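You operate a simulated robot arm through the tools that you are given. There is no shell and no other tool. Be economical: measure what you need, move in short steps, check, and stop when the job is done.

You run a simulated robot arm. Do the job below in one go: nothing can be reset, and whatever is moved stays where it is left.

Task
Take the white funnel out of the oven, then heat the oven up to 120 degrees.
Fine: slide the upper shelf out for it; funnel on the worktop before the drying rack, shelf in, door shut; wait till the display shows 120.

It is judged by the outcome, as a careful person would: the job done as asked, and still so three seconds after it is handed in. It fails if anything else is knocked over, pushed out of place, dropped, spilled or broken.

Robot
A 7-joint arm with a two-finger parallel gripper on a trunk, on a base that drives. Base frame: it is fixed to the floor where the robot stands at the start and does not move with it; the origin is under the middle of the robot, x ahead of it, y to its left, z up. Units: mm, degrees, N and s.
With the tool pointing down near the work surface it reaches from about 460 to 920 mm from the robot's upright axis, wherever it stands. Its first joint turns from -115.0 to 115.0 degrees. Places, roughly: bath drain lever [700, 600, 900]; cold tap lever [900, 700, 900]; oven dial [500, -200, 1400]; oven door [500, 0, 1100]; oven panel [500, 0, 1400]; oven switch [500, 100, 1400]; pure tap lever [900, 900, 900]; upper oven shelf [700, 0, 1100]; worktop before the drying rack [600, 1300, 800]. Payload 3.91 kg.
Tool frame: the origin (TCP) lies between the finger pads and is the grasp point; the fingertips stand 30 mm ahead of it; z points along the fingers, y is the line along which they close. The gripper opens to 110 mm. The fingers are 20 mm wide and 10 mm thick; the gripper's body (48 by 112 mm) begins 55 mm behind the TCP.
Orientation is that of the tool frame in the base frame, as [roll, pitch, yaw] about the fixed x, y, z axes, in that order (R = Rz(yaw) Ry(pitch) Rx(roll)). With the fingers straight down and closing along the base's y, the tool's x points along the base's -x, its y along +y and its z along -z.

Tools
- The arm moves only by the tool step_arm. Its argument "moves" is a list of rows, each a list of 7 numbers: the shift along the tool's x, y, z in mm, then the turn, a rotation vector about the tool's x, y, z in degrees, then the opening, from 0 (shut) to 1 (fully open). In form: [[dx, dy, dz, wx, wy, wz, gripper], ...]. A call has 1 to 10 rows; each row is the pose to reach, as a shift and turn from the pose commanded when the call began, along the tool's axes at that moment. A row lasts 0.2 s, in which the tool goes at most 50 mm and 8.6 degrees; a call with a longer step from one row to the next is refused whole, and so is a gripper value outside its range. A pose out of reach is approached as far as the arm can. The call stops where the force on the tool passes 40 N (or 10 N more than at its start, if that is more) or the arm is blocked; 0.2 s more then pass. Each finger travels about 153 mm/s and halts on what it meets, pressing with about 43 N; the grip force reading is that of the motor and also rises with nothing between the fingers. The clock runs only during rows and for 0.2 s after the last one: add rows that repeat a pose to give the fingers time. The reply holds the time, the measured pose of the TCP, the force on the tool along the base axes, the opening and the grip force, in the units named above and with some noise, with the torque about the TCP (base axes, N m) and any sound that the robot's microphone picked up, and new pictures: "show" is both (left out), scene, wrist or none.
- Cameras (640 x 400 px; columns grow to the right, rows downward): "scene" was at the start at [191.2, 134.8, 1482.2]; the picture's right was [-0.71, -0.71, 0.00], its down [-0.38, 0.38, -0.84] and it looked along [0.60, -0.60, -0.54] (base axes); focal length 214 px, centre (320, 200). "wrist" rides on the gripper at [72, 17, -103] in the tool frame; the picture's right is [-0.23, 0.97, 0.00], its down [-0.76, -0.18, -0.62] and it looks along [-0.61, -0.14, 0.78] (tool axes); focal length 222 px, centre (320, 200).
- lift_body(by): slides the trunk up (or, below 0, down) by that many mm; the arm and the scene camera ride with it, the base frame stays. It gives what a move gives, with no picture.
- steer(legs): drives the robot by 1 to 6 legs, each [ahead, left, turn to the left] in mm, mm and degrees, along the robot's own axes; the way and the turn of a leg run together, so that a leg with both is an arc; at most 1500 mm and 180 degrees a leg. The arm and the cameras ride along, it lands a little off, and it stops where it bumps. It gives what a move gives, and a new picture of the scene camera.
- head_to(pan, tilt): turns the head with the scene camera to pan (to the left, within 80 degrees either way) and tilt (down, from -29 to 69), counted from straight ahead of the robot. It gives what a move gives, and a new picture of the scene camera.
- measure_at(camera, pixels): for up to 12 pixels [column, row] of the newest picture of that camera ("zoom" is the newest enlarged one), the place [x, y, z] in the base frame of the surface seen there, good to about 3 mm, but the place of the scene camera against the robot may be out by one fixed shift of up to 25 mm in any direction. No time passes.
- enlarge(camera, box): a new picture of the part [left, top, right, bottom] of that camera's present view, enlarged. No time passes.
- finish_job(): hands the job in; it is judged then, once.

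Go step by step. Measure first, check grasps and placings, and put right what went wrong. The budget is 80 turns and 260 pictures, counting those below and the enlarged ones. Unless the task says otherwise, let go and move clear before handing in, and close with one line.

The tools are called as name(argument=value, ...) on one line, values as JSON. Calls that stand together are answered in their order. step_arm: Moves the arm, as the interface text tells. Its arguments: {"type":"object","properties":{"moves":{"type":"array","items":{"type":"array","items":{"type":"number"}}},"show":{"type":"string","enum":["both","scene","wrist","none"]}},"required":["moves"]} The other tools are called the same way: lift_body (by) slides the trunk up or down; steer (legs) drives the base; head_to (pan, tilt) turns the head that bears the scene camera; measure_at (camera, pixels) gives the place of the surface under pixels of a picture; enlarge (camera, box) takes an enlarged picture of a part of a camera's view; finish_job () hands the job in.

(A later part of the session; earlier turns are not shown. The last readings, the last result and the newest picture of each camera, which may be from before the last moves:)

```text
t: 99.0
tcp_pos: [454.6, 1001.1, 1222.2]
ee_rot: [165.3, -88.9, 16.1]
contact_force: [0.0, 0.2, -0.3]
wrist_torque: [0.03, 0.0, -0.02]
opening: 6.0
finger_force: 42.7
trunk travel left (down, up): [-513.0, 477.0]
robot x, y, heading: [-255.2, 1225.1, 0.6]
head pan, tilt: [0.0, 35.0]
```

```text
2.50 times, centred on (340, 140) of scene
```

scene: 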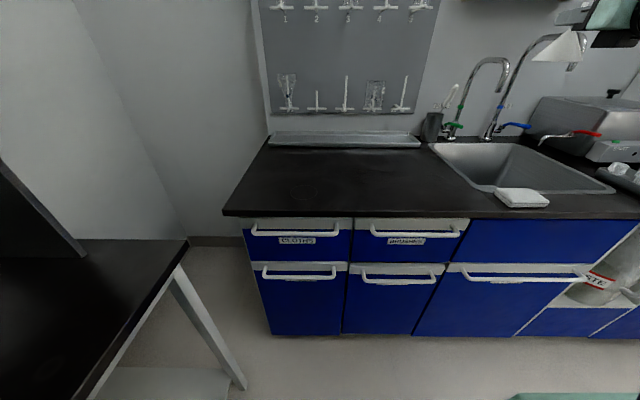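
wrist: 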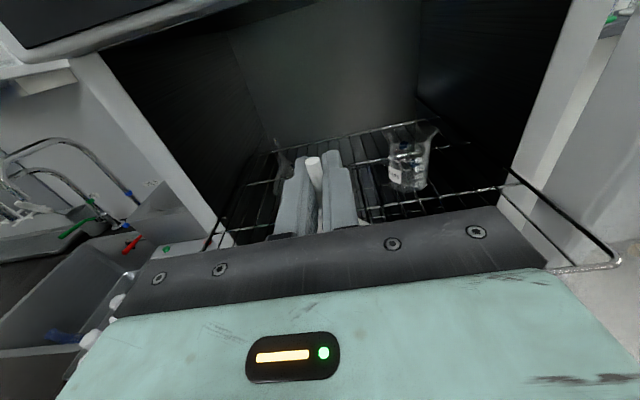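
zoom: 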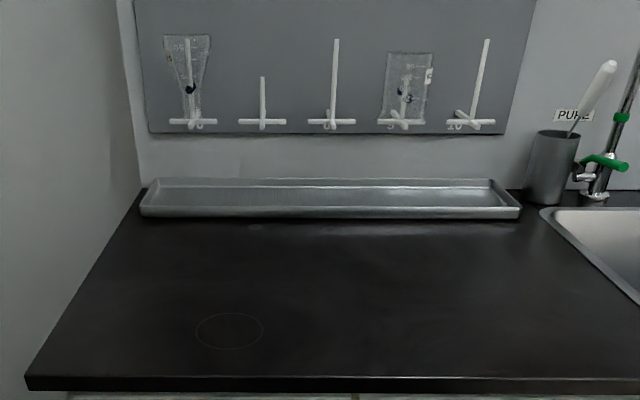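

The worktop at about (570,1310) is empty. I'll turn left 24 degrees and move ahead to hold the funnel above it.

steer(legs=[[0, 0, 24], [82, -38, 0]])

step_arm(moves=[[0, 0, 0, 0, 0, 0, 0]], show="wrist")

```text
t: 101.4
tcp_pos: [576.2, 1305.5, 1223.6]
ee_rot: [165.4, -88.9, 39.8]
contact_force: [0.1, -0.4, -0.8]
wrist_torque: [0.02, -0.01, -0.01]
opening: 5.8
finger_force: 42.7
trunk travel left (down, up): [-513.0, 477.0]
robot x, y, heading: [-162.4, 1226.7, 24.6]
head pan, tilt: [0.0, 35.0]
```

scene: 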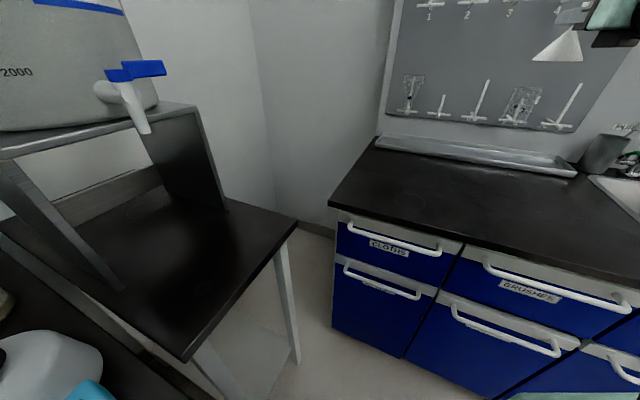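

```text
t: 101.8
tcp_pos: [577.2, 1306.7, 1222.6]
ee_rot: [165.6, -89.0, 39.5]
contact_force: [0.1, -1.0, 0.0]
wrist_torque: [0.0, -0.01, -0.04]
opening: 5.9
finger_force: 43.3
trunk travel left (down, up): [-513.0, 477.0]
robot x, y, heading: [-164.2, 1225.9, 24.7]
head pan, tilt: [0.0, 35.0]
```

wrist: 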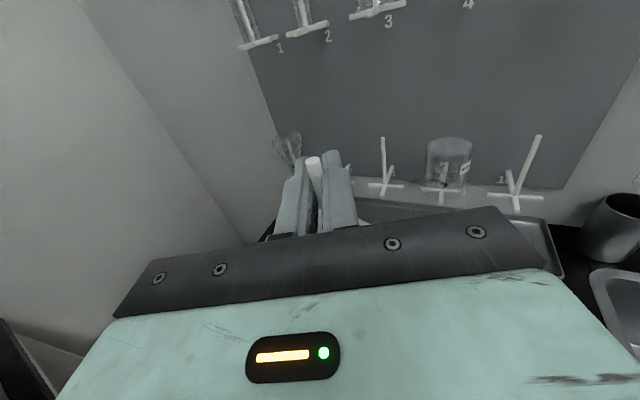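

The funnel is held over the empty worktop. I'll back off about 45 mm so the wrist overhangs the front edge, then lower most of the way and look with the head.

steer(legs=[[-41, 19, 0]])

lift_body(by=-270)

head_to(pan=-25, tilt=30)

```text
t: 102.7
tcp_pos: [529.7, 1306.9, 1222.2]
ee_rot: [165.2, -89.0, 40.2]
contact_force: [-0.7, -0.6, -0.6]
wrist_torque: [0.02, 0.0, 0.0]
opening: 5.7
finger_force: 43.1
trunk travel left (down, up): [-513.0, 477.0]
robot x, y, heading: [-210.7, 1219.5, 24.8]
head pan, tilt: [0.0, 35.0]
```

scene: 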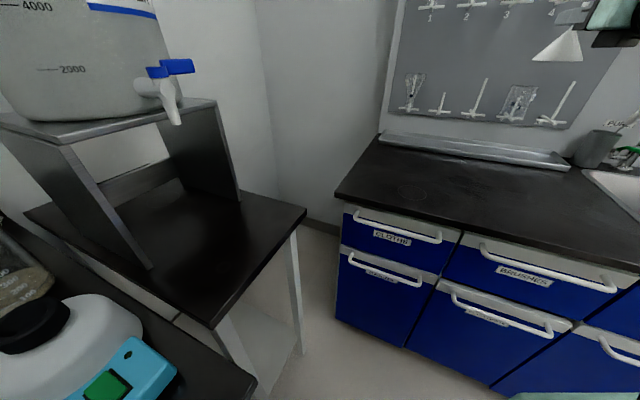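

```text
t: 105.4
tcp_pos: [529.9, 1308.9, 952.9]
ee_rot: [165.3, -88.9, 40.1]
contact_force: [0.7, 0.0, -0.1]
wrist_torque: [-0.01, 0.02, 0.0]
opening: 5.7
finger_force: 42.6
trunk travel left (down, up): [-243.0, 747.0]
robot x, y, heading: [-205.7, 1227.1, 24.6]
head pan, tilt: [0.0, 35.0]
```

```text
t: 106.3
tcp_pos: [530.6, 1306.4, 952.6]
ee_rot: [165.2, -89.0, 40.0]
contact_force: [0.3, 0.6, -1.5]
wrist_torque: [-0.01, 0.01, 0.02]
opening: 5.9
finger_force: 42.8
trunk travel left (down, up): [-243.0, 747.0]
robot x, y, heading: [-206.2, 1224.5, 24.6]
head pan, tilt: [-25.0, 30.0]
```

scene: 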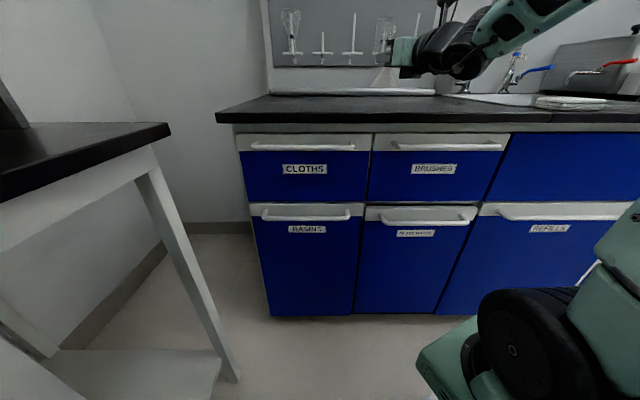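

In this low view the funnel is close above the worktop. I'll lower 35 mm more and enlarge.

lift_body(by=-35)

head_to(pan=-30, tilt=10)

enlarge(camera="scene", box=[280, 90, 500, 230])

```text
t: 107.1
tcp_pos: [531.2, 1308.2, 919.1]
ee_rot: [165.3, -89.0, 40.0]
contact_force: [0.3, 0.6, -0.8]
wrist_torque: [0.01, -0.01, -0.01]
opening: 5.7
finger_force: 43.2
trunk travel left (down, up): [-208.0, 782.0]
robot x, y, heading: [-208.1, 1227.9, 25.0]
head pan, tilt: [-25.0, 30.0]
```

```text
t: 107.9
tcp_pos: [530.8, 1308.9, 917.6]
ee_rot: [165.5, -89.0, 39.8]
contact_force: [0.6, 1.3, -0.3]
wrist_torque: [0.0, -0.01, -0.04]
opening: 5.7
finger_force: 42.8
trunk travel left (down, up): [-208.0, 782.0]
robot x, y, heading: [-206.6, 1224.9, 24.9]
head pan, tilt: [-30.0, 10.0]
```

scene: 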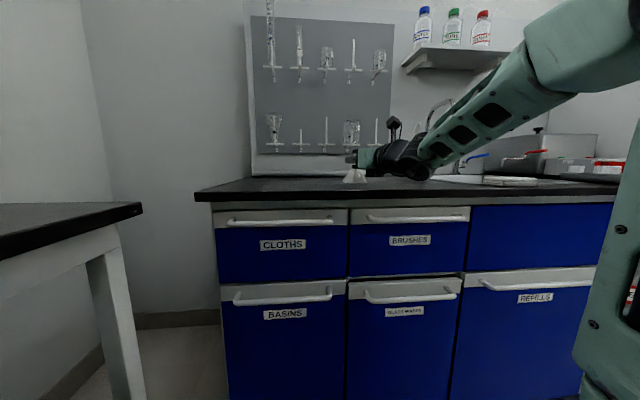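

```text
2.86 times, centred on (390, 160) of scene
```

zoom: 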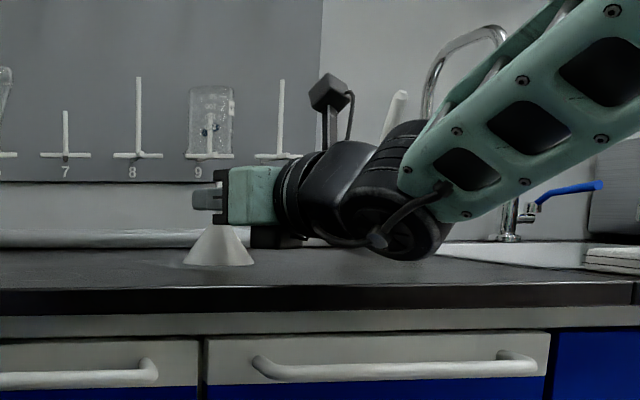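

The funnel rim is about 15-20 mm above the worktop and the wrist is clear. I'll lower in small steps and watch the force.

step_arm(moves=[[-4, 0, 0, 0, 0, 0, 0], [-8, 0, 0, 0, 0, 0, 0], [-12, 0, 0, 0, 0, 0, 0], [-12, 0, 0, 0, 0, 0, 0]], show="none")

enlarge(camera="scene", box=[320, 130, 420, 200])

```text
t: 108.9
tcp_pos: [528.7, 1306.2, 911.8]
ee_rot: [136.2, -89.5, 69.2]
contact_force: [10.9, 1.4, 35.3]
wrist_torque: [0.01, 0.25, 0.0]
opening: 5.9
finger_force: 43.2
trunk travel left (down, up): [-208.0, 782.0]
robot x, y, heading: [-207.9, 1225.1, 24.6]
head pan, tilt: [-30.0, 10.0]
```

```text
5.71 times, centred on (370, 165) of scene
```

zoom: 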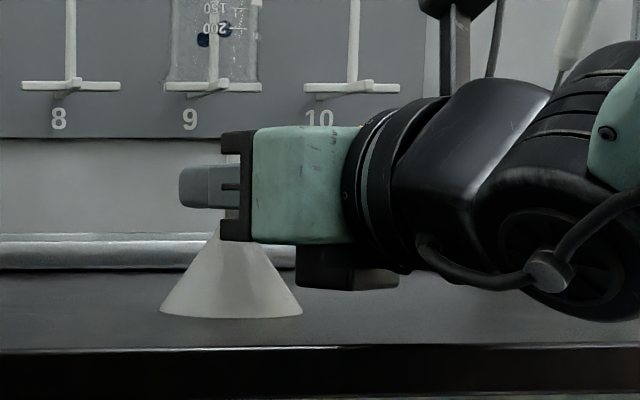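

Upward force of 35 N with almost no torque means the funnel has met the worktop. I'll ease the press, then open.

step_arm(moves=[[3, 0, 0, 0, 0, 0, 0], [5, 0, 0, 0, 0, 0, 0], [5, 0, 0, 0, 0, 0, 0]], show="none")

step_arm(moves=[[0, 0, 0, 0, 0, 0, 0.1], [0, 0, 0, 0, 0, 0, 0.2], [0, 0, 0, 0, 0, 0, 0.3], [0, 0, 0, 0, 0, 0, 0.3]], show="wrist")

enlarge(camera="scene", box=[320, 130, 420, 200])

```text
t: 109.7
tcp_pos: [529.1, 1306.7, 910.7]
ee_rot: [163.6, -89.0, 41.7]
contact_force: [-1.6, 1.1, 16.1]
wrist_torque: [0.32, -0.34, -0.01]
opening: 5.6
finger_force: 43.0
trunk travel left (down, up): [-208.0, 782.0]
robot x, y, heading: [-208.5, 1227.1, 24.8]
head pan, tilt: [-30.0, 10.0]
```

```text
t: 110.7
tcp_pos: [530.1, 1306.2, 910.4]
ee_rot: [165.8, -89.0, 39.5]
contact_force: [-0.1, -0.1, 0.2]
wrist_torque: [0.0, -0.03, 0.02]
opening: 33.0
finger_force: 0.0
trunk travel left (down, up): [-208.0, 782.0]
robot x, y, heading: [-210.1, 1226.9, 24.8]
head pan, tilt: [-30.0, 10.0]
```

wrist: 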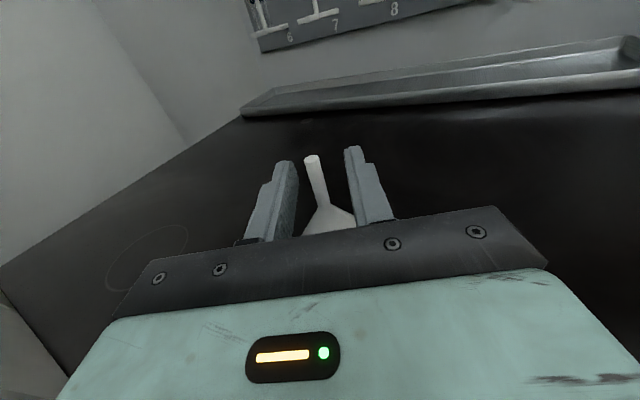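

```text
5.71 times, centred on (370, 165) of scene
```

zoom: 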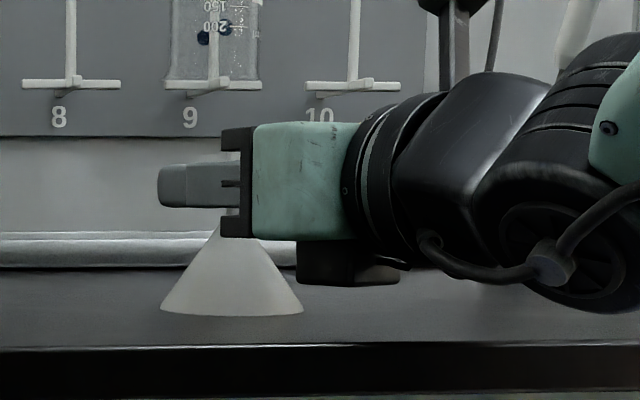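

The funnel stands freely on the worktop and the fingers are open. I'll lift straight up, clear of the stem, and look.

lift_body(by=110)

lift_body(by=210)

head_to(pan=-20, tilt=35)

```text
t: 112.1
tcp_pos: [529.6, 1306.8, 1020.4]
ee_rot: [165.2, -89.0, 40.1]
contact_force: [0.6, -0.6, 0.6]
wrist_torque: [0.02, -0.02, 0.01]
opening: 33.0
finger_force: 0.0
trunk travel left (down, up): [-318.0, 672.0]
robot x, y, heading: [-209.0, 1227.8, 24.7]
head pan, tilt: [-30.0, 10.0]
```

```text
t: 114.4
tcp_pos: [530.9, 1307.6, 1230.5]
ee_rot: [165.2, -89.0, 40.1]
contact_force: [-1.2, -0.5, -0.5]
wrist_torque: [-0.01, 0.01, 0.01]
opening: 33.1
finger_force: 0.1
trunk travel left (down, up): [-528.0, 462.0]
robot x, y, heading: [-209.1, 1224.3, 24.7]
head pan, tilt: [-30.0, 10.0]
```

```text
t: 115.3
tcp_pos: [529.5, 1306.0, 1231.9]
ee_rot: [165.2, -89.0, 40.2]
contact_force: [0.0, 0.2, 0.1]
wrist_torque: [0.01, -0.02, -0.01]
opening: 33.1
finger_force: 0.1
trunk travel left (down, up): [-528.0, 462.0]
robot x, y, heading: [-206.6, 1224.1, 24.5]
head pan, tilt: [-20.0, 35.0]
```

scene: 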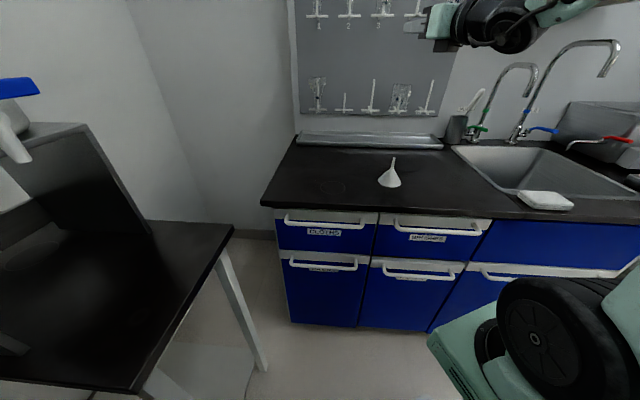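

The funnel stands well on the worktop before the rack. Now back to the oven: straighten up, back off, and drive right.

steer(legs=[[0, 0, -24.6], [-75, 0, 0], [0, -1040, 0]])

step_arm(moves=[[0, 0, -25, 0, 0, 0, 0], [0, 0, -55, 0, 0, 0, 0], [0, 0, -55, 0, 0, 0, 0]], show="both")

```text
t: 122.5
tcp_pos: [421.3, -57.5, 1230.7]
ee_rot: [165.2, -89.0, 15.0]
contact_force: [-0.3, 0.9, 0.2]
wrist_torque: [-0.01, 0.0, -0.01]
opening: 33.0
finger_force: 0.1
trunk travel left (down, up): [-528.0, 462.0]
robot x, y, heading: [-276.8, 185.2, -0.4]
head pan, tilt: [-20.0, 35.0]
```

scene: 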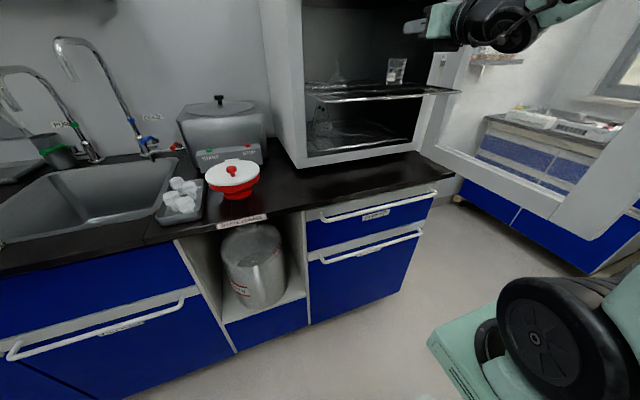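

```text
t: 123.3
tcp_pos: [366.0, -57.0, 1232.6]
ee_rot: [167.1, -89.0, 13.1]
contact_force: [-0.1, 0.6, -0.6]
wrist_torque: [-0.02, 0.01, -0.02]
opening: 0.0
finger_force: 37.6
trunk travel left (down, up): [-528.0, 462.0]
robot x, y, heading: [-283.9, 182.2, -0.4]
head pan, tilt: [-20.0, 35.0]
```

scene: 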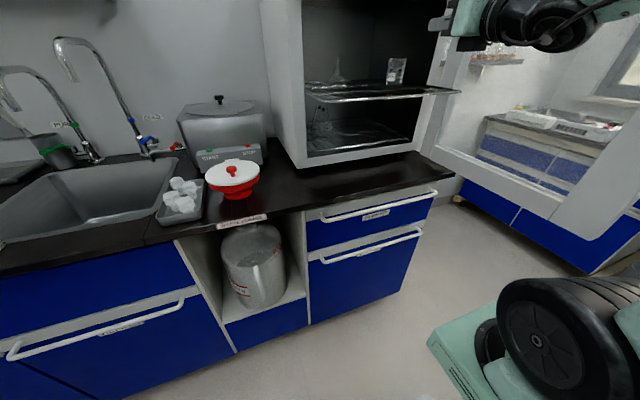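
wrist: 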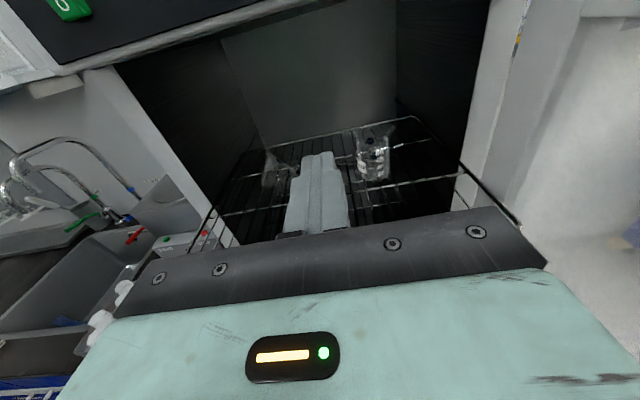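

The hand is in front of the shelf. I'll back off 10 mm more, lower to rail height, and check the alignment.

steer(legs=[[-12, 8, 0.4]])

lift_body(by=-135)

step_arm(moves=[[0, 0, 0, 0, 0, 0, 0]], show="both")

```text
t: 124.1
tcp_pos: [355.5, -44.2, 1232.6]
ee_rot: [165.3, -89.0, 15.4]
contact_force: [0.3, -0.7, -0.6]
wrist_torque: [0.01, -0.01, 0.0]
opening: 0.0
finger_force: 37.6
trunk travel left (down, up): [-528.0, 462.0]
robot x, y, heading: [-295.6, 187.9, -0.0]
head pan, tilt: [-20.0, 35.0]
```

scene: 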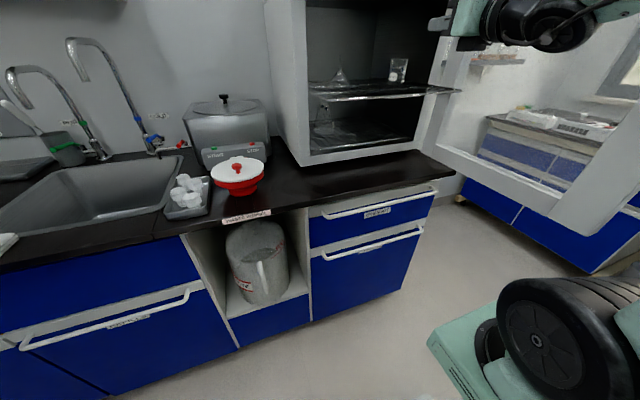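

```text
t: 125.7
tcp_pos: [357.0, -45.2, 1096.8]
ee_rot: [165.5, -89.1, 15.2]
contact_force: [0.0, -0.3, -0.4]
wrist_torque: [0.01, 0.0, 0.0]
opening: 0.0
finger_force: 37.7
trunk travel left (down, up): [-393.0, 597.0]
robot x, y, heading: [-294.7, 194.9, -0.1]
head pan, tilt: [-20.0, 35.0]
```

```text
t: 126.1
tcp_pos: [355.4, -44.4, 1097.8]
ee_rot: [165.5, -89.0, 15.2]
contact_force: [0.1, 0.0, -0.2]
wrist_torque: [0.02, -0.01, 0.01]
opening: 0.0
finger_force: 37.9
trunk travel left (down, up): [-393.0, 597.0]
robot x, y, heading: [-293.3, 191.0, -0.2]
head pan, tilt: [-20.0, 35.0]
```

scene: 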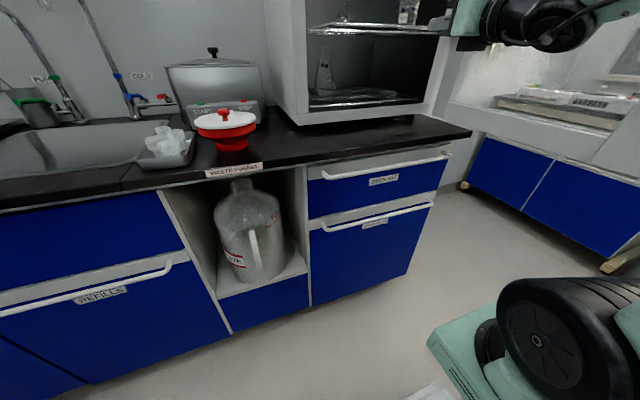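
wrist: 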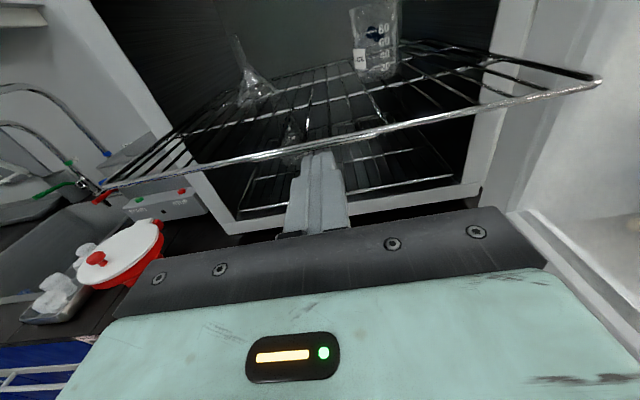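

The fingertips face the rail centre. I'll push it in gently with the arm first.

step_arm(moves=[[0, 0, 8, 0, 0, 0, 0], [0, 0, 15, 0, 0, 0, 0], [0, 0, 21, 0, 0, 0, 0], [0, 0, 28, 0, 0, 0, 0], [0, 0, 37, 0, 0, 0, 0], [0, 0, 47, 0, 0, 0, 0], [0, 0, 57, 0, 0, 0, 0], [0, 0, 67, 0, 0, 0, 0], [0, 0, 77, 0, 0, 0, 0], [0, 0, 85, 0, 0, 0, 0]], show="wrist")

```text
t: 128.3
tcp_pos: [439.6, -43.3, 1095.2]
ee_rot: [165.5, -88.9, 15.1]
contact_force: [-0.8, -0.9, -0.2]
wrist_torque: [-0.01, 0.02, -0.09]
opening: 0.1
finger_force: 37.7
trunk travel left (down, up): [-393.0, 597.0]
robot x, y, heading: [-297.0, 191.6, 0.1]
head pan, tilt: [-20.0, 35.0]
```

wrist: 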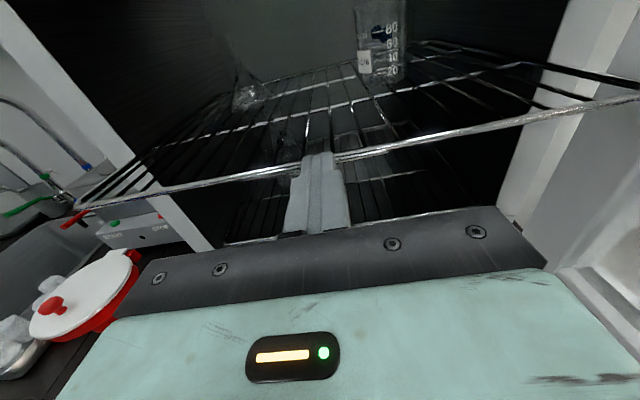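

The shelf is moving in. I'll measure the rail against the fingertips to see whether contact is square.

measure_at(camera="wrist", pixels=[[280, 172], [380, 149], [240, 180], [450, 133], [318, 156]])

enlarge(camera="wrist", box=[240, 100, 400, 220])

```text
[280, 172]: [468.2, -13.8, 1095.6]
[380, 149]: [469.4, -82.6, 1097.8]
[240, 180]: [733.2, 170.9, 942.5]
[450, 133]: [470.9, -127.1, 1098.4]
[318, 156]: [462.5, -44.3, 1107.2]
```

```text
3.33 times, centred on (320, 160) of wrist
```

zoom: 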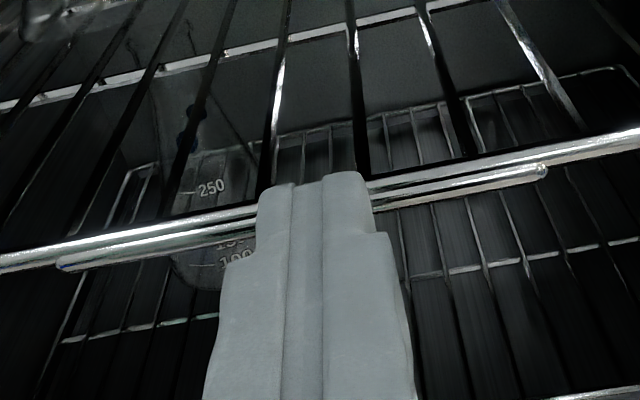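

Contact is square at x≈469, with 103 mm left to go. I'll drive ahead 65, then finish with the arm.

steer(legs=[[65, 0, 0]])

step_arm(moves=[[1, 0, 5, 0, 0, 0, 0], [2, 0, 11, 0, 0, 0, 0], [2, 0, 17, 0, 0, 0, 0], [2, 0, 23, 0, 0, 0, 0], [2, 0, 29, 0, 0, 0, 0], [2, 0, 35, 0, 0, 0, 0], [2, 0, 38, 0, 0, 0, 0], [2, 0, 38, 0, 0, 0, 0]], show="wrist")

```text
t: 129.3
tcp_pos: [504.6, -43.9, 1096.2]
ee_rot: [165.5, -88.9, 15.2]
contact_force: [0.1, -0.4, 0.4]
wrist_torque: [0.0, -0.04, 0.01]
opening: 0.1
finger_force: 37.9
trunk travel left (down, up): [-393.0, 597.0]
robot x, y, heading: [-231.2, 185.6, -0.1]
head pan, tilt: [-20.0, 35.0]
```

scene: 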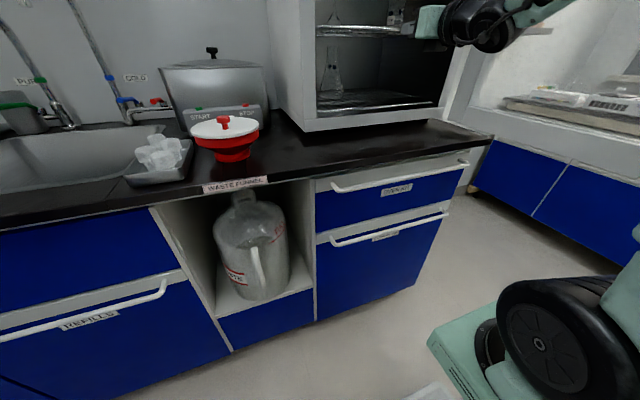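

```text
t: 131.1
tcp_pos: [543.6, -41.9, 1098.4]
ee_rot: [166.1, -89.1, 14.6]
contact_force: [-19.1, 1.2, -2.9]
wrist_torque: [0.09, 0.06, -0.03]
opening: 0.0
finger_force: 37.7
trunk travel left (down, up): [-393.0, 597.0]
robot x, y, heading: [-225.8, 188.9, -0.2]
head pan, tilt: [-20.0, 35.0]
```

wrist: 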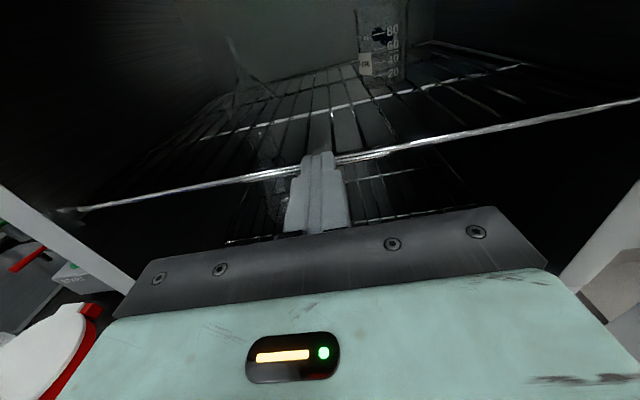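

The rail met its stop at x≈573 (19 N), so the shelf is in. I'll back away, raise the trunk, and turn the tool down so I can reach over the door and sweep it shut from outside.

steer(legs=[[-60, 0, 0]])

step_arm(moves=[[0, 0, -40, 0, 0, 0, 0], [0, 0, -80, 0, 0, 0, 0], [0, 0, -100, 0, 0, 0, 0], [0, 0, -100, 0, 0, 0, 0]], show="wrist")

lift_body(by=290)

step_arm(moves=[[0, 0, 0, 0, -8.5, 0, 0], [0, 0, 0, 0, -17, 0, 0], [0, 0, 0, 0, -25.5, 0, 0], [0, 0, 0, 0, -34, 0, 0], [0, 0, 0, 0, -42.5, 0, 0], [0, 0, 0, 0, -51, 0, 0], [0, 0, 0, 0, -59.5, 0, 0], [0, 0, 0, 0, -68, 0, 0], [0, 0, 0, 0, -76.5, 0, 0], [0, 0, 0, 0, -85, 0, 0]], show="both")

```text
t: 132.1
tcp_pos: [483.5, -42.8, 1098.6]
ee_rot: [165.6, -89.0, 15.2]
contact_force: [-0.4, -0.4, 0.0]
wrist_torque: [0.02, -0.01, -0.02]
opening: 0.2
finger_force: 37.6
trunk travel left (down, up): [-393.0, 597.0]
robot x, y, heading: [-288.8, 189.1, 0.1]
head pan, tilt: [-20.0, 35.0]
```

scene: 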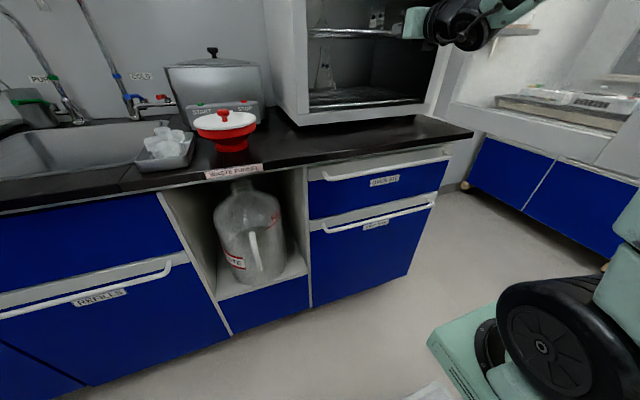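

```text
t: 133.1
tcp_pos: [381.7, -43.7, 1097.8]
ee_rot: [166.4, -89.1, 14.1]
contact_force: [-0.1, -0.3, 0.3]
wrist_torque: [0.0, -0.02, 0.02]
opening: 0.0
finger_force: 37.3
trunk travel left (down, up): [-393.0, 597.0]
robot x, y, heading: [-290.1, 187.0, -0.0]
head pan, tilt: [-20.0, 35.0]
```

wrist: 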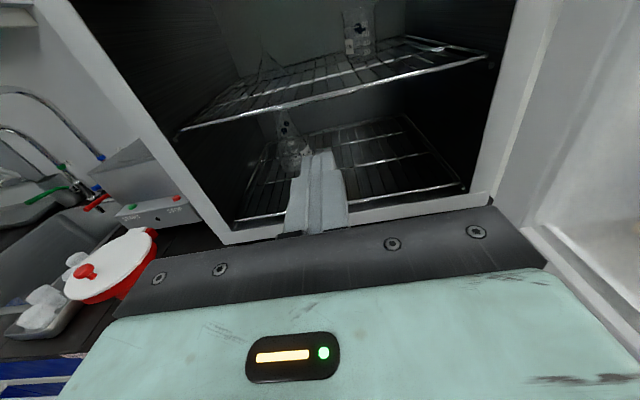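

```text
t: 136.0
tcp_pos: [380.5, -44.6, 1387.7]
ee_rot: [165.6, -89.0, 15.0]
contact_force: [-0.1, 0.2, 0.3]
wrist_torque: [-0.01, 0.03, 0.0]
opening: 0.1
finger_force: 37.8
trunk travel left (down, up): [-683.0, 307.0]
robot x, y, heading: [-285.0, 190.1, 0.2]
head pan, tilt: [-20.0, 35.0]
```

```text
t: 138.2
tcp_pos: [381.9, -43.4, 1388.8]
ee_rot: [179.7, -3.9, 0.7]
contact_force: [-1.2, -0.1, 1.2]
wrist_torque: [-0.02, -0.06, 0.01]
opening: 0.0
finger_force: 37.3
trunk travel left (down, up): [-683.0, 307.0]
robot x, y, heading: [-287.7, 190.2, 0.1]
head pan, tilt: [-20.0, 35.0]
```

scene: 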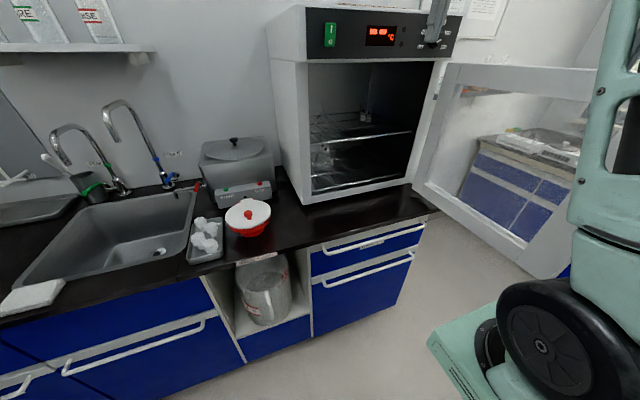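
wrist: 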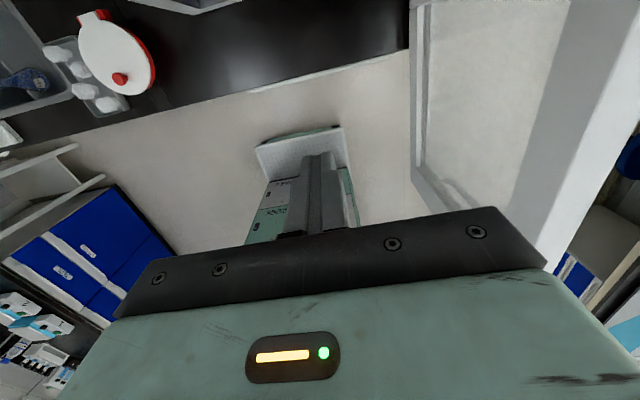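

The tool points down with the fingers closed. I'll measure the door's faces and top from the wrist and scene views.

measure_at(camera="wrist", pixels=[[413, 90], [560, 60], [600, 60], [540, 180], [570, 110], [635, 30], [545, 250], [510, 190]])

measure_at(camera="scene", pixels=[[450, 72], [500, 78], [550, 85], [590, 75], [590, 90], [520, 67], [455, 64]])

enlarge(camera="scene", box=[400, 20, 620, 160])

```text
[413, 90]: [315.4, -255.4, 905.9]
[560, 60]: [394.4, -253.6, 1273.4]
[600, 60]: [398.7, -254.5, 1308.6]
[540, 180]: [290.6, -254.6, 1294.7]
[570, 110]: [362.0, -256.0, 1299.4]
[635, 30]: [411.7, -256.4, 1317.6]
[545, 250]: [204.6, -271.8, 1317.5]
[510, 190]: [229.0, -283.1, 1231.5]
```

```text
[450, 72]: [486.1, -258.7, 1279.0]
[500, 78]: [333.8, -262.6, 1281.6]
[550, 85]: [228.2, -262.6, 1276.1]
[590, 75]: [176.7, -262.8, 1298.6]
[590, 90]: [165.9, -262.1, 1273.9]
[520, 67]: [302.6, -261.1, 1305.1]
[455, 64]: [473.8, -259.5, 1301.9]
```

```text
2.86 times, centred on (510, 90) of scene
```

zoom: 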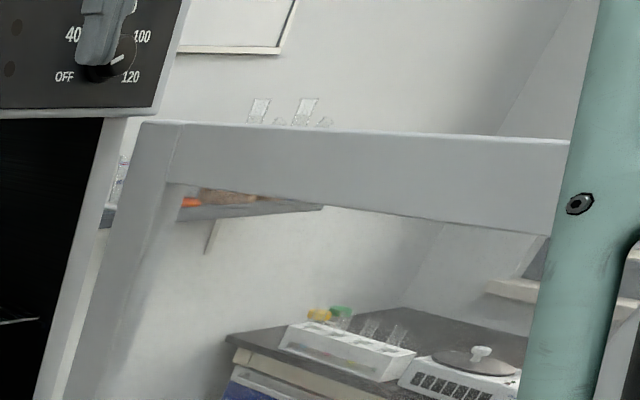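

Door inner face is at y=-255 and its top at z≈1317, so the outer face is at about y=-293. With the tips at z≈1358 I'll move over the door to beyond its outer side at (175,-345).

step_arm(moves=[[-26, 38, 0, 0, 0, 0, 0], [-52, 76, 0, 0, 0, 0, 0], [-78, 114, 0, 0, 0, 0, 0], [-104, 152, 0, 0, 0, 0, 0], [-130, 190, 0, 0, 0, 0, 0], [-156, 228, 0, 0, 0, 0, 0], [-182, 266, 0, 0, 0, 0, 0], [-207, 300, 0, 0, 0, 0, 0], [-207, 300, 0, 0, 0, 0, 0]], show="both")

```text
t: 140.2
tcp_pos: [178.0, -347.0, 1375.3]
ee_rot: [179.6, -4.1, 0.7]
contact_force: [0.0, -0.3, -0.5]
wrist_torque: [-0.01, 0.0, -0.02]
opening: 0.1
finger_force: 38.1
trunk travel left (down, up): [-683.0, 307.0]
robot x, y, heading: [-292.1, 189.4, -0.1]
head pan, tilt: [-20.0, 35.0]
```

scene: 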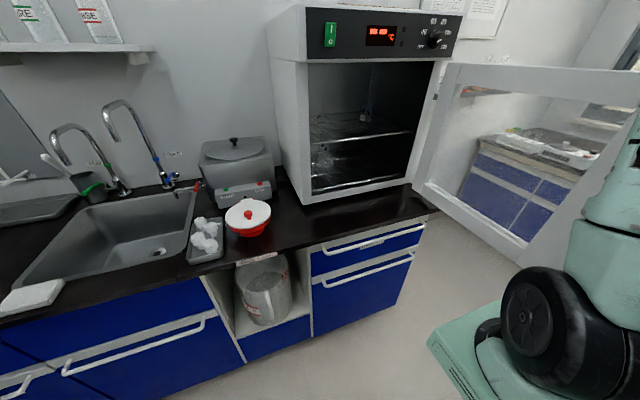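
wrist: 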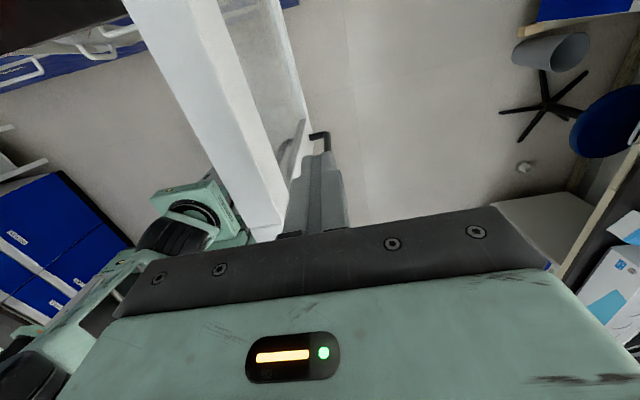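

The hand is just outside the door, right of its top edge. I'll lower 92 mm so the fingers hang beside the outer face, above the handle, then sweep gently toward closed.

lift_body(by=-92)

step_arm(moves=[[3, -20, 0, 0, 0, 0, 0], [5, -40, 0, 0, 0, 0, 0], [5, -62, 0, 0, 0, 0, 0], [5, -87, 0, 0, 0, 0, 0], [5, -112, 0, 0, 0, 0, 0], [6, -137, 0, 0, 0, 0, 0], [11, -161, 0, 0, 0, 0, 0], [16, -184, 0, 0, 0, 0, 0], [24, -207, 0, 0, 0, 0, 0], [32, -230, 0, 0, 0, 0, 0]], show="both")

```text
t: 141.5
tcp_pos: [179.4, -346.2, 1282.3]
ee_rot: [179.7, -3.9, 0.6]
contact_force: [-0.5, -0.4, -0.1]
wrist_torque: [-0.04, 0.0, 0.02]
opening: 0.1
finger_force: 38.0
trunk travel left (down, up): [-591.0, 399.0]
robot x, y, heading: [-288.1, 191.9, 0.1]
head pan, tilt: [-20.0, 35.0]
```

```text
t: 143.7
tcp_pos: [208.2, -116.6, 1282.5]
ee_rot: [179.7, -3.9, 0.8]
contact_force: [0.8, -0.8, 0.3]
wrist_torque: [-0.01, -0.02, -0.01]
opening: 0.0
finger_force: 37.4
trunk travel left (down, up): [-591.0, 399.0]
robot x, y, heading: [-293.2, 193.2, -0.0]
head pan, tilt: [-20.0, 35.0]
```

scene: 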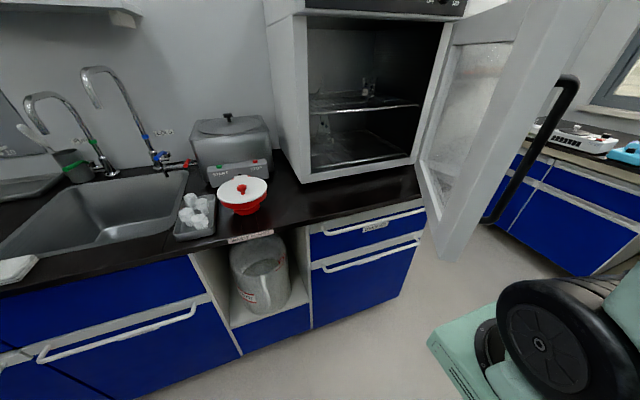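
wrist: 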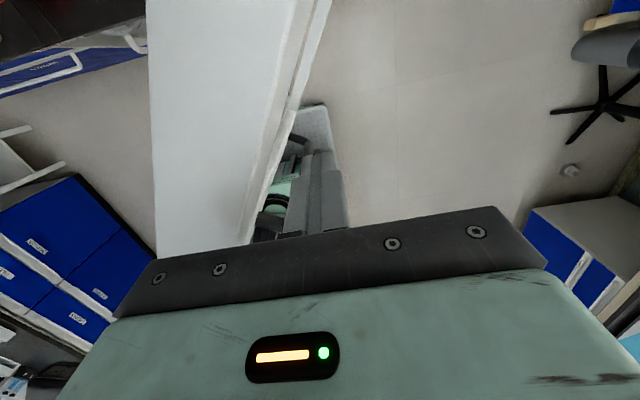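

The door follows to about 60 degrees. I'll continue the sweep.

step_arm(moves=[[10, -21, 0, 0, 0, 0, 0], [23, -42, 0, 0, 0, 0, 0], [37, -63, 0, 0, 0, 0, 0], [51, -83, 0, 0, 0, 0, 0], [68, -101, 0, 0, 0, 0, 0], [85, -118, 0, 0, 0, 0, 0], [102, -134, 0, 0, 0, 0, 0], [120, -150, 0, 0, 0, 0, 0], [141, -163, 0, 0, 0, 0, 0], [162, -175, 0, 0, 0, 0, 0]], show="both")

```text
t: 145.9
tcp_pos: [369.3, 59.1, 1294.4]
ee_rot: [179.7, -4.0, 0.5]
contact_force: [-0.5, -0.8, 0.6]
wrist_torque: [0.02, -0.04, -0.01]
opening: 0.0
finger_force: 37.5
out of reach, approached as far as the arm can: row 8
trunk travel left (down, up): [-591.0, 399.0]
robot x, y, heading: [-289.1, 189.4, 0.0]
head pan, tilt: [-20.0, 35.0]
```

scene: 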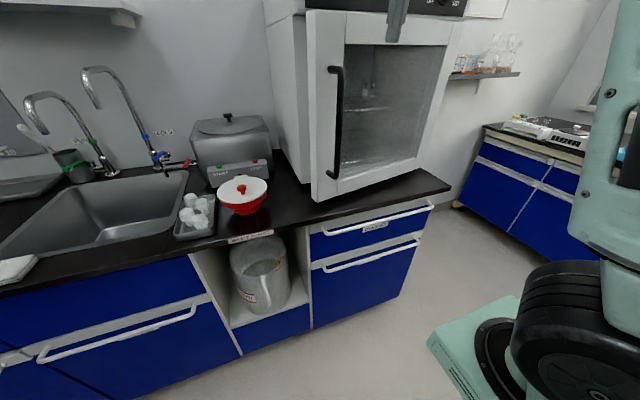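
wrist: 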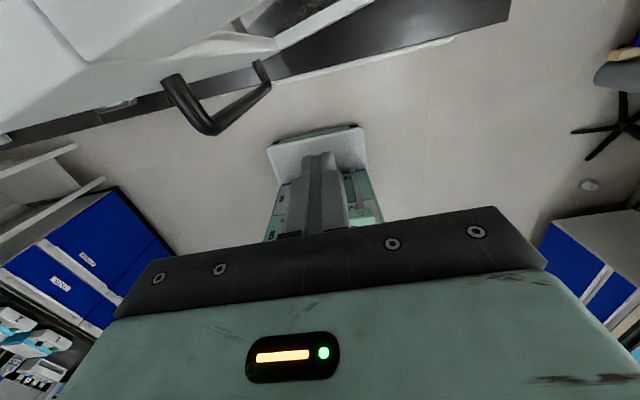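

The door is at about 20 degrees. The gripper body would meet the control panel if I went on with the tool down, so I'll back off and point the tool forward again to push the door home.

step_arm(moves=[[18, -9, 0, 0, 0, 0, 0], [35, -18, 0, 0, 0, 0, 0], [35, -18, 0, 0, 0, 0, 0], [0, -10, 0, 0, 0, 0, 0], [-40, 0, 0, 0, 0, 0, 0], [-85, 0, 0, 0, 0, 0, 0], [-105, 0, 0, 0, 0, 0, 0]], show="none")

step_arm(moves=[[0, 0, 0, 0, 8.5, 0, 0], [0, 0, 0, 0, 17, 0, 0], [0, 0, 0, 0, 25.5, 0, 0], [0, 0, 0, 0, 34, 0, 0], [0, 0, 0, 0, 42.5, 0, 0], [0, 0, 0, 0, 51, 0, 0], [0, 0, 0, 0, 59.5, 0, 0], [0, 0, 0, 0, 68, 0, 0], [0, 0, 0, 0, 76.5, 0, 0], [0, 0, 0, 0, 85, 0, 0]], show="both")

```text
t: 147.5
tcp_pos: [264.3, 58.6, 1285.5]
ee_rot: [-179.9, -3.8, 1.2]
contact_force: [-3.1, -7.5, 2.5]
wrist_torque: [0.65, -0.22, -0.01]
opening: 0.1
finger_force: 38.0
trunk travel left (down, up): [-591.0, 399.0]
robot x, y, heading: [-286.1, 189.7, 0.1]
head pan, tilt: [-20.0, 35.0]
```

```text
t: 149.2
tcp_pos: [299.2, -14.1, 1268.1]
ee_rot: [-159.4, -64.9, -26.2]
contact_force: [-1.3, 0.2, 0.2]
wrist_torque: [0.0, 0.04, 0.0]
opening: 0.1
finger_force: 37.5
out of reach, approached as far as the arm can: row 5, 6, 7, 8
trunk travel left (down, up): [-591.0, 399.0]
robot x, y, heading: [-289.8, 193.9, -0.2]
head pan, tilt: [-20.0, 35.0]
stopped in row 8: the arm was blocked; the commanded pose is now the measured one
```

scene: 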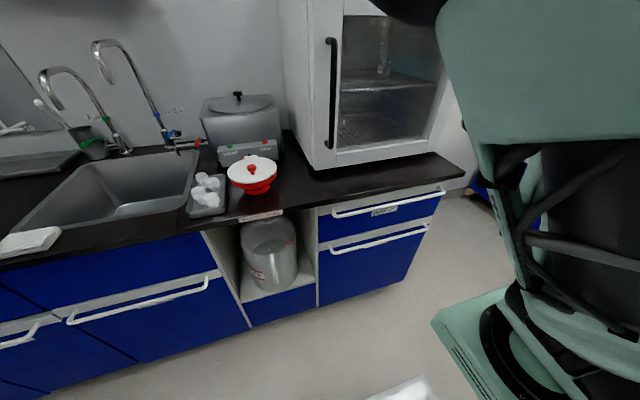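
wrist: 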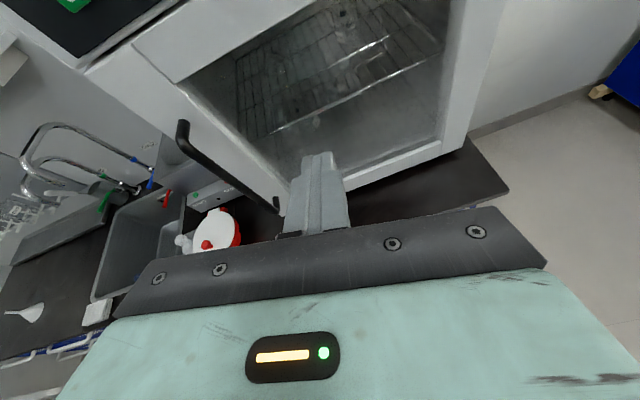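

The tool now points forward, about 23 degrees nose-down, and the door is nearly shut. I'll measure the door's left stile above the handle for the final push.

measure_at(camera="wrist", pixels=[[150, 65], [100, 80], [175, 95], [200, 105], [184, 130], [440, 130], [180, 85], [30, 312]])

enlarge(camera="wrist", box=[60, 0, 300, 150])

steer(legs=[[0, 160, 0]])

```text
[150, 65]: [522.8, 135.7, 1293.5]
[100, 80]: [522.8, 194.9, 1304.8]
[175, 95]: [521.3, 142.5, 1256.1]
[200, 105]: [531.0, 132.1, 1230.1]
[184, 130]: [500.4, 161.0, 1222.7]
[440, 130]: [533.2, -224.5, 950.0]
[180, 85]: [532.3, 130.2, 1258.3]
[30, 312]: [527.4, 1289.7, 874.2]
```

```text
2.67 times, centred on (180, 75) of wrist
```

zoom: 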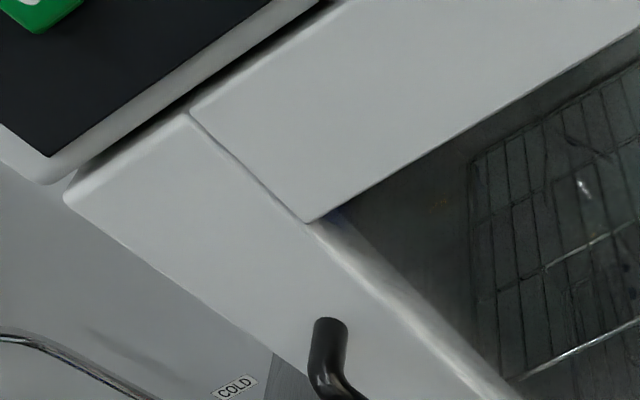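

```text
t: 150.6
tcp_pos: [298.9, 145.3, 1267.2]
ee_rot: [-160.0, -64.9, -25.8]
contact_force: [0.8, -0.5, 0.5]
wrist_torque: [0.01, 0.01, 0.0]
opening: 0.1
finger_force: 37.9
trunk travel left (down, up): [-591.0, 399.0]
robot x, y, heading: [-287.0, 353.7, -0.1]
head pan, tilt: [-20.0, 35.0]
```

scene: 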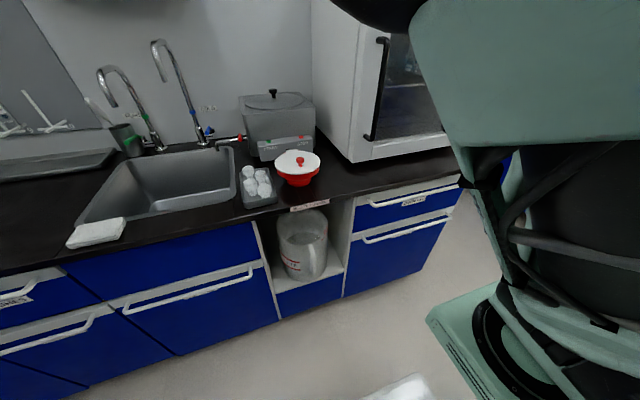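

The door's face measures x=522.8 at both points, flush as it was at the start, so it has shut. The funnel still stands at (527,1290). Now I'll raise the trunk and study the switch, dial and display.

lift_body(by=150)

head_to(pan=-45, tilt=3)

step_arm(moves=[[0, 0, 0, 0, 0, 0, 0]], show="wrist")

```text
t: 152.4
tcp_pos: [299.3, 144.5, 1418.6]
ee_rot: [-159.9, -64.9, -25.9]
contact_force: [0.0, 0.6, 0.7]
wrist_torque: [-0.01, 0.0, -0.02]
opening: 0.0
finger_force: 37.6
trunk travel left (down, up): [-741.0, 249.0]
robot x, y, heading: [-289.4, 347.8, 0.0]
head pan, tilt: [-20.0, 35.0]
```

```text
t: 153.3
tcp_pos: [298.9, 143.1, 1417.6]
ee_rot: [-158.9, -64.9, -26.8]
contact_force: [0.1, 0.5, 0.8]
wrist_torque: [0.03, 0.02, -0.01]
opening: 0.0
finger_force: 38.1
trunk travel left (down, up): [-741.0, 249.0]
robot x, y, heading: [-287.3, 348.0, -0.3]
head pan, tilt: [-45.0, 3.0]
```

scene: 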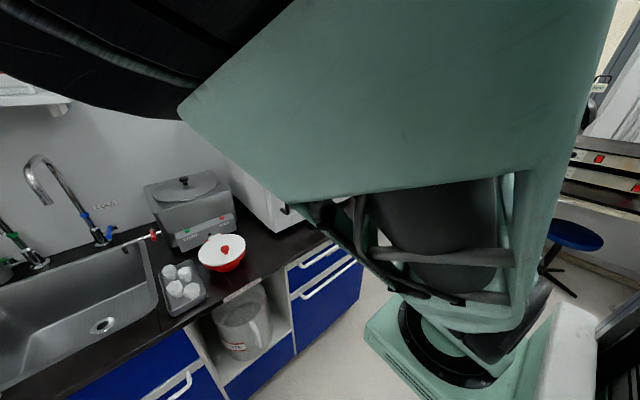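

```text
t: 153.8
tcp_pos: [300.2, 143.4, 1418.2]
ee_rot: [-158.9, -64.9, -26.9]
contact_force: [0.0, 0.1, -0.4]
wrist_torque: [-0.01, -0.02, 0.01]
opening: 0.1
finger_force: 38.5
trunk travel left (down, up): [-741.0, 249.0]
robot x, y, heading: [-288.7, 348.4, -0.2]
head pan, tilt: [-45.0, 3.0]
```

wrist: 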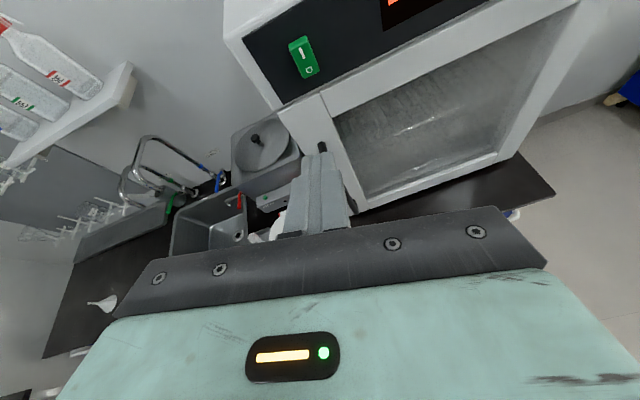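

The folded arm blocks the head, so I'll extend it forward and level it, which also brings the wrist camera to face the panel.

step_arm(moves=[[10, -3, 24, 1.4, 5.7, -2.5, 0], [20, -7, 48, 2.8, 11.4, -5.1, 0], [30, -10, 72, 4.3, 17.2, -7.6, 0], [40, -14, 96, 5.7, 22.9, -10.2, 0], [40, -14, 96, 5.7, 22.9, -10.2, 0]], show="none")

steer(legs=[[0, -200, 0]])

step_arm(moves=[[0, 0, 0, 0, 0, 0, 0]], show="wrist")

```text
t: 154.9
tcp_pos: [404.5, 147.5, 1416.9]
ee_rot: [96.0, -89.5, 84.0]
contact_force: [0.2, 0.0, -0.7]
wrist_torque: [0.01, -0.02, -0.01]
opening: 0.0
finger_force: 37.8
trunk travel left (down, up): [-741.0, 249.0]
robot x, y, heading: [-286.3, 347.4, 0.2]
head pan, tilt: [-45.0, 3.0]
```

```text
t: 156.6
tcp_pos: [403.4, -54.3, 1416.6]
ee_rot: [103.8, -89.5, 76.3]
contact_force: [0.1, -0.2, 0.3]
wrist_torque: [0.01, -0.02, -0.03]
opening: 0.0
finger_force: 38.0
trunk travel left (down, up): [-741.0, 249.0]
robot x, y, heading: [-287.0, 148.8, 0.1]
head pan, tilt: [-45.0, 3.0]
```

scene: 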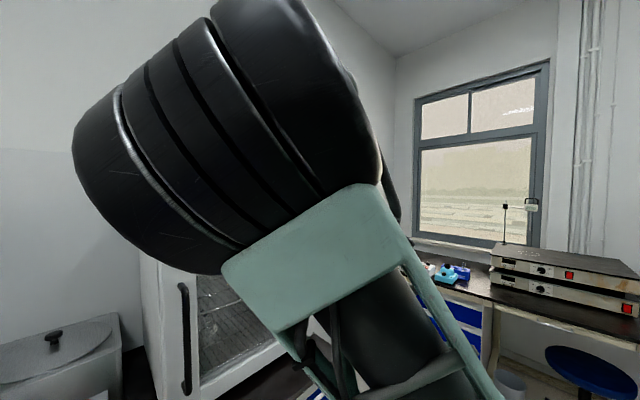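

```text
t: 156.9
tcp_pos: [404.1, -54.0, 1418.9]
ee_rot: [103.7, -89.6, 76.4]
contact_force: [-0.1, -0.6, 0.3]
wrist_torque: [-0.02, -0.03, 0.0]
opening: 0.3
finger_force: 37.8
trunk travel left (down, up): [-741.0, 249.0]
robot x, y, heading: [-292.0, 147.7, -0.0]
head pan, tilt: [-45.0, 3.0]
```

wrist: 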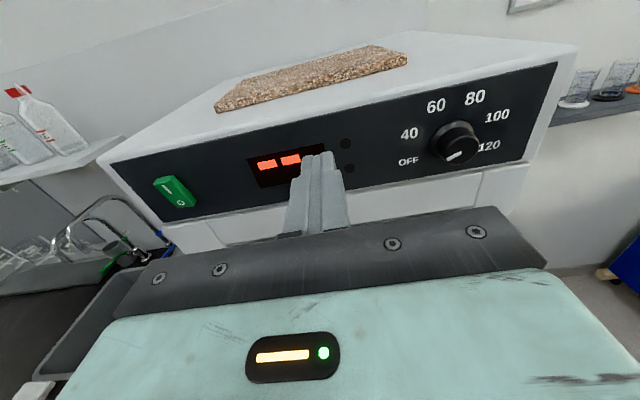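

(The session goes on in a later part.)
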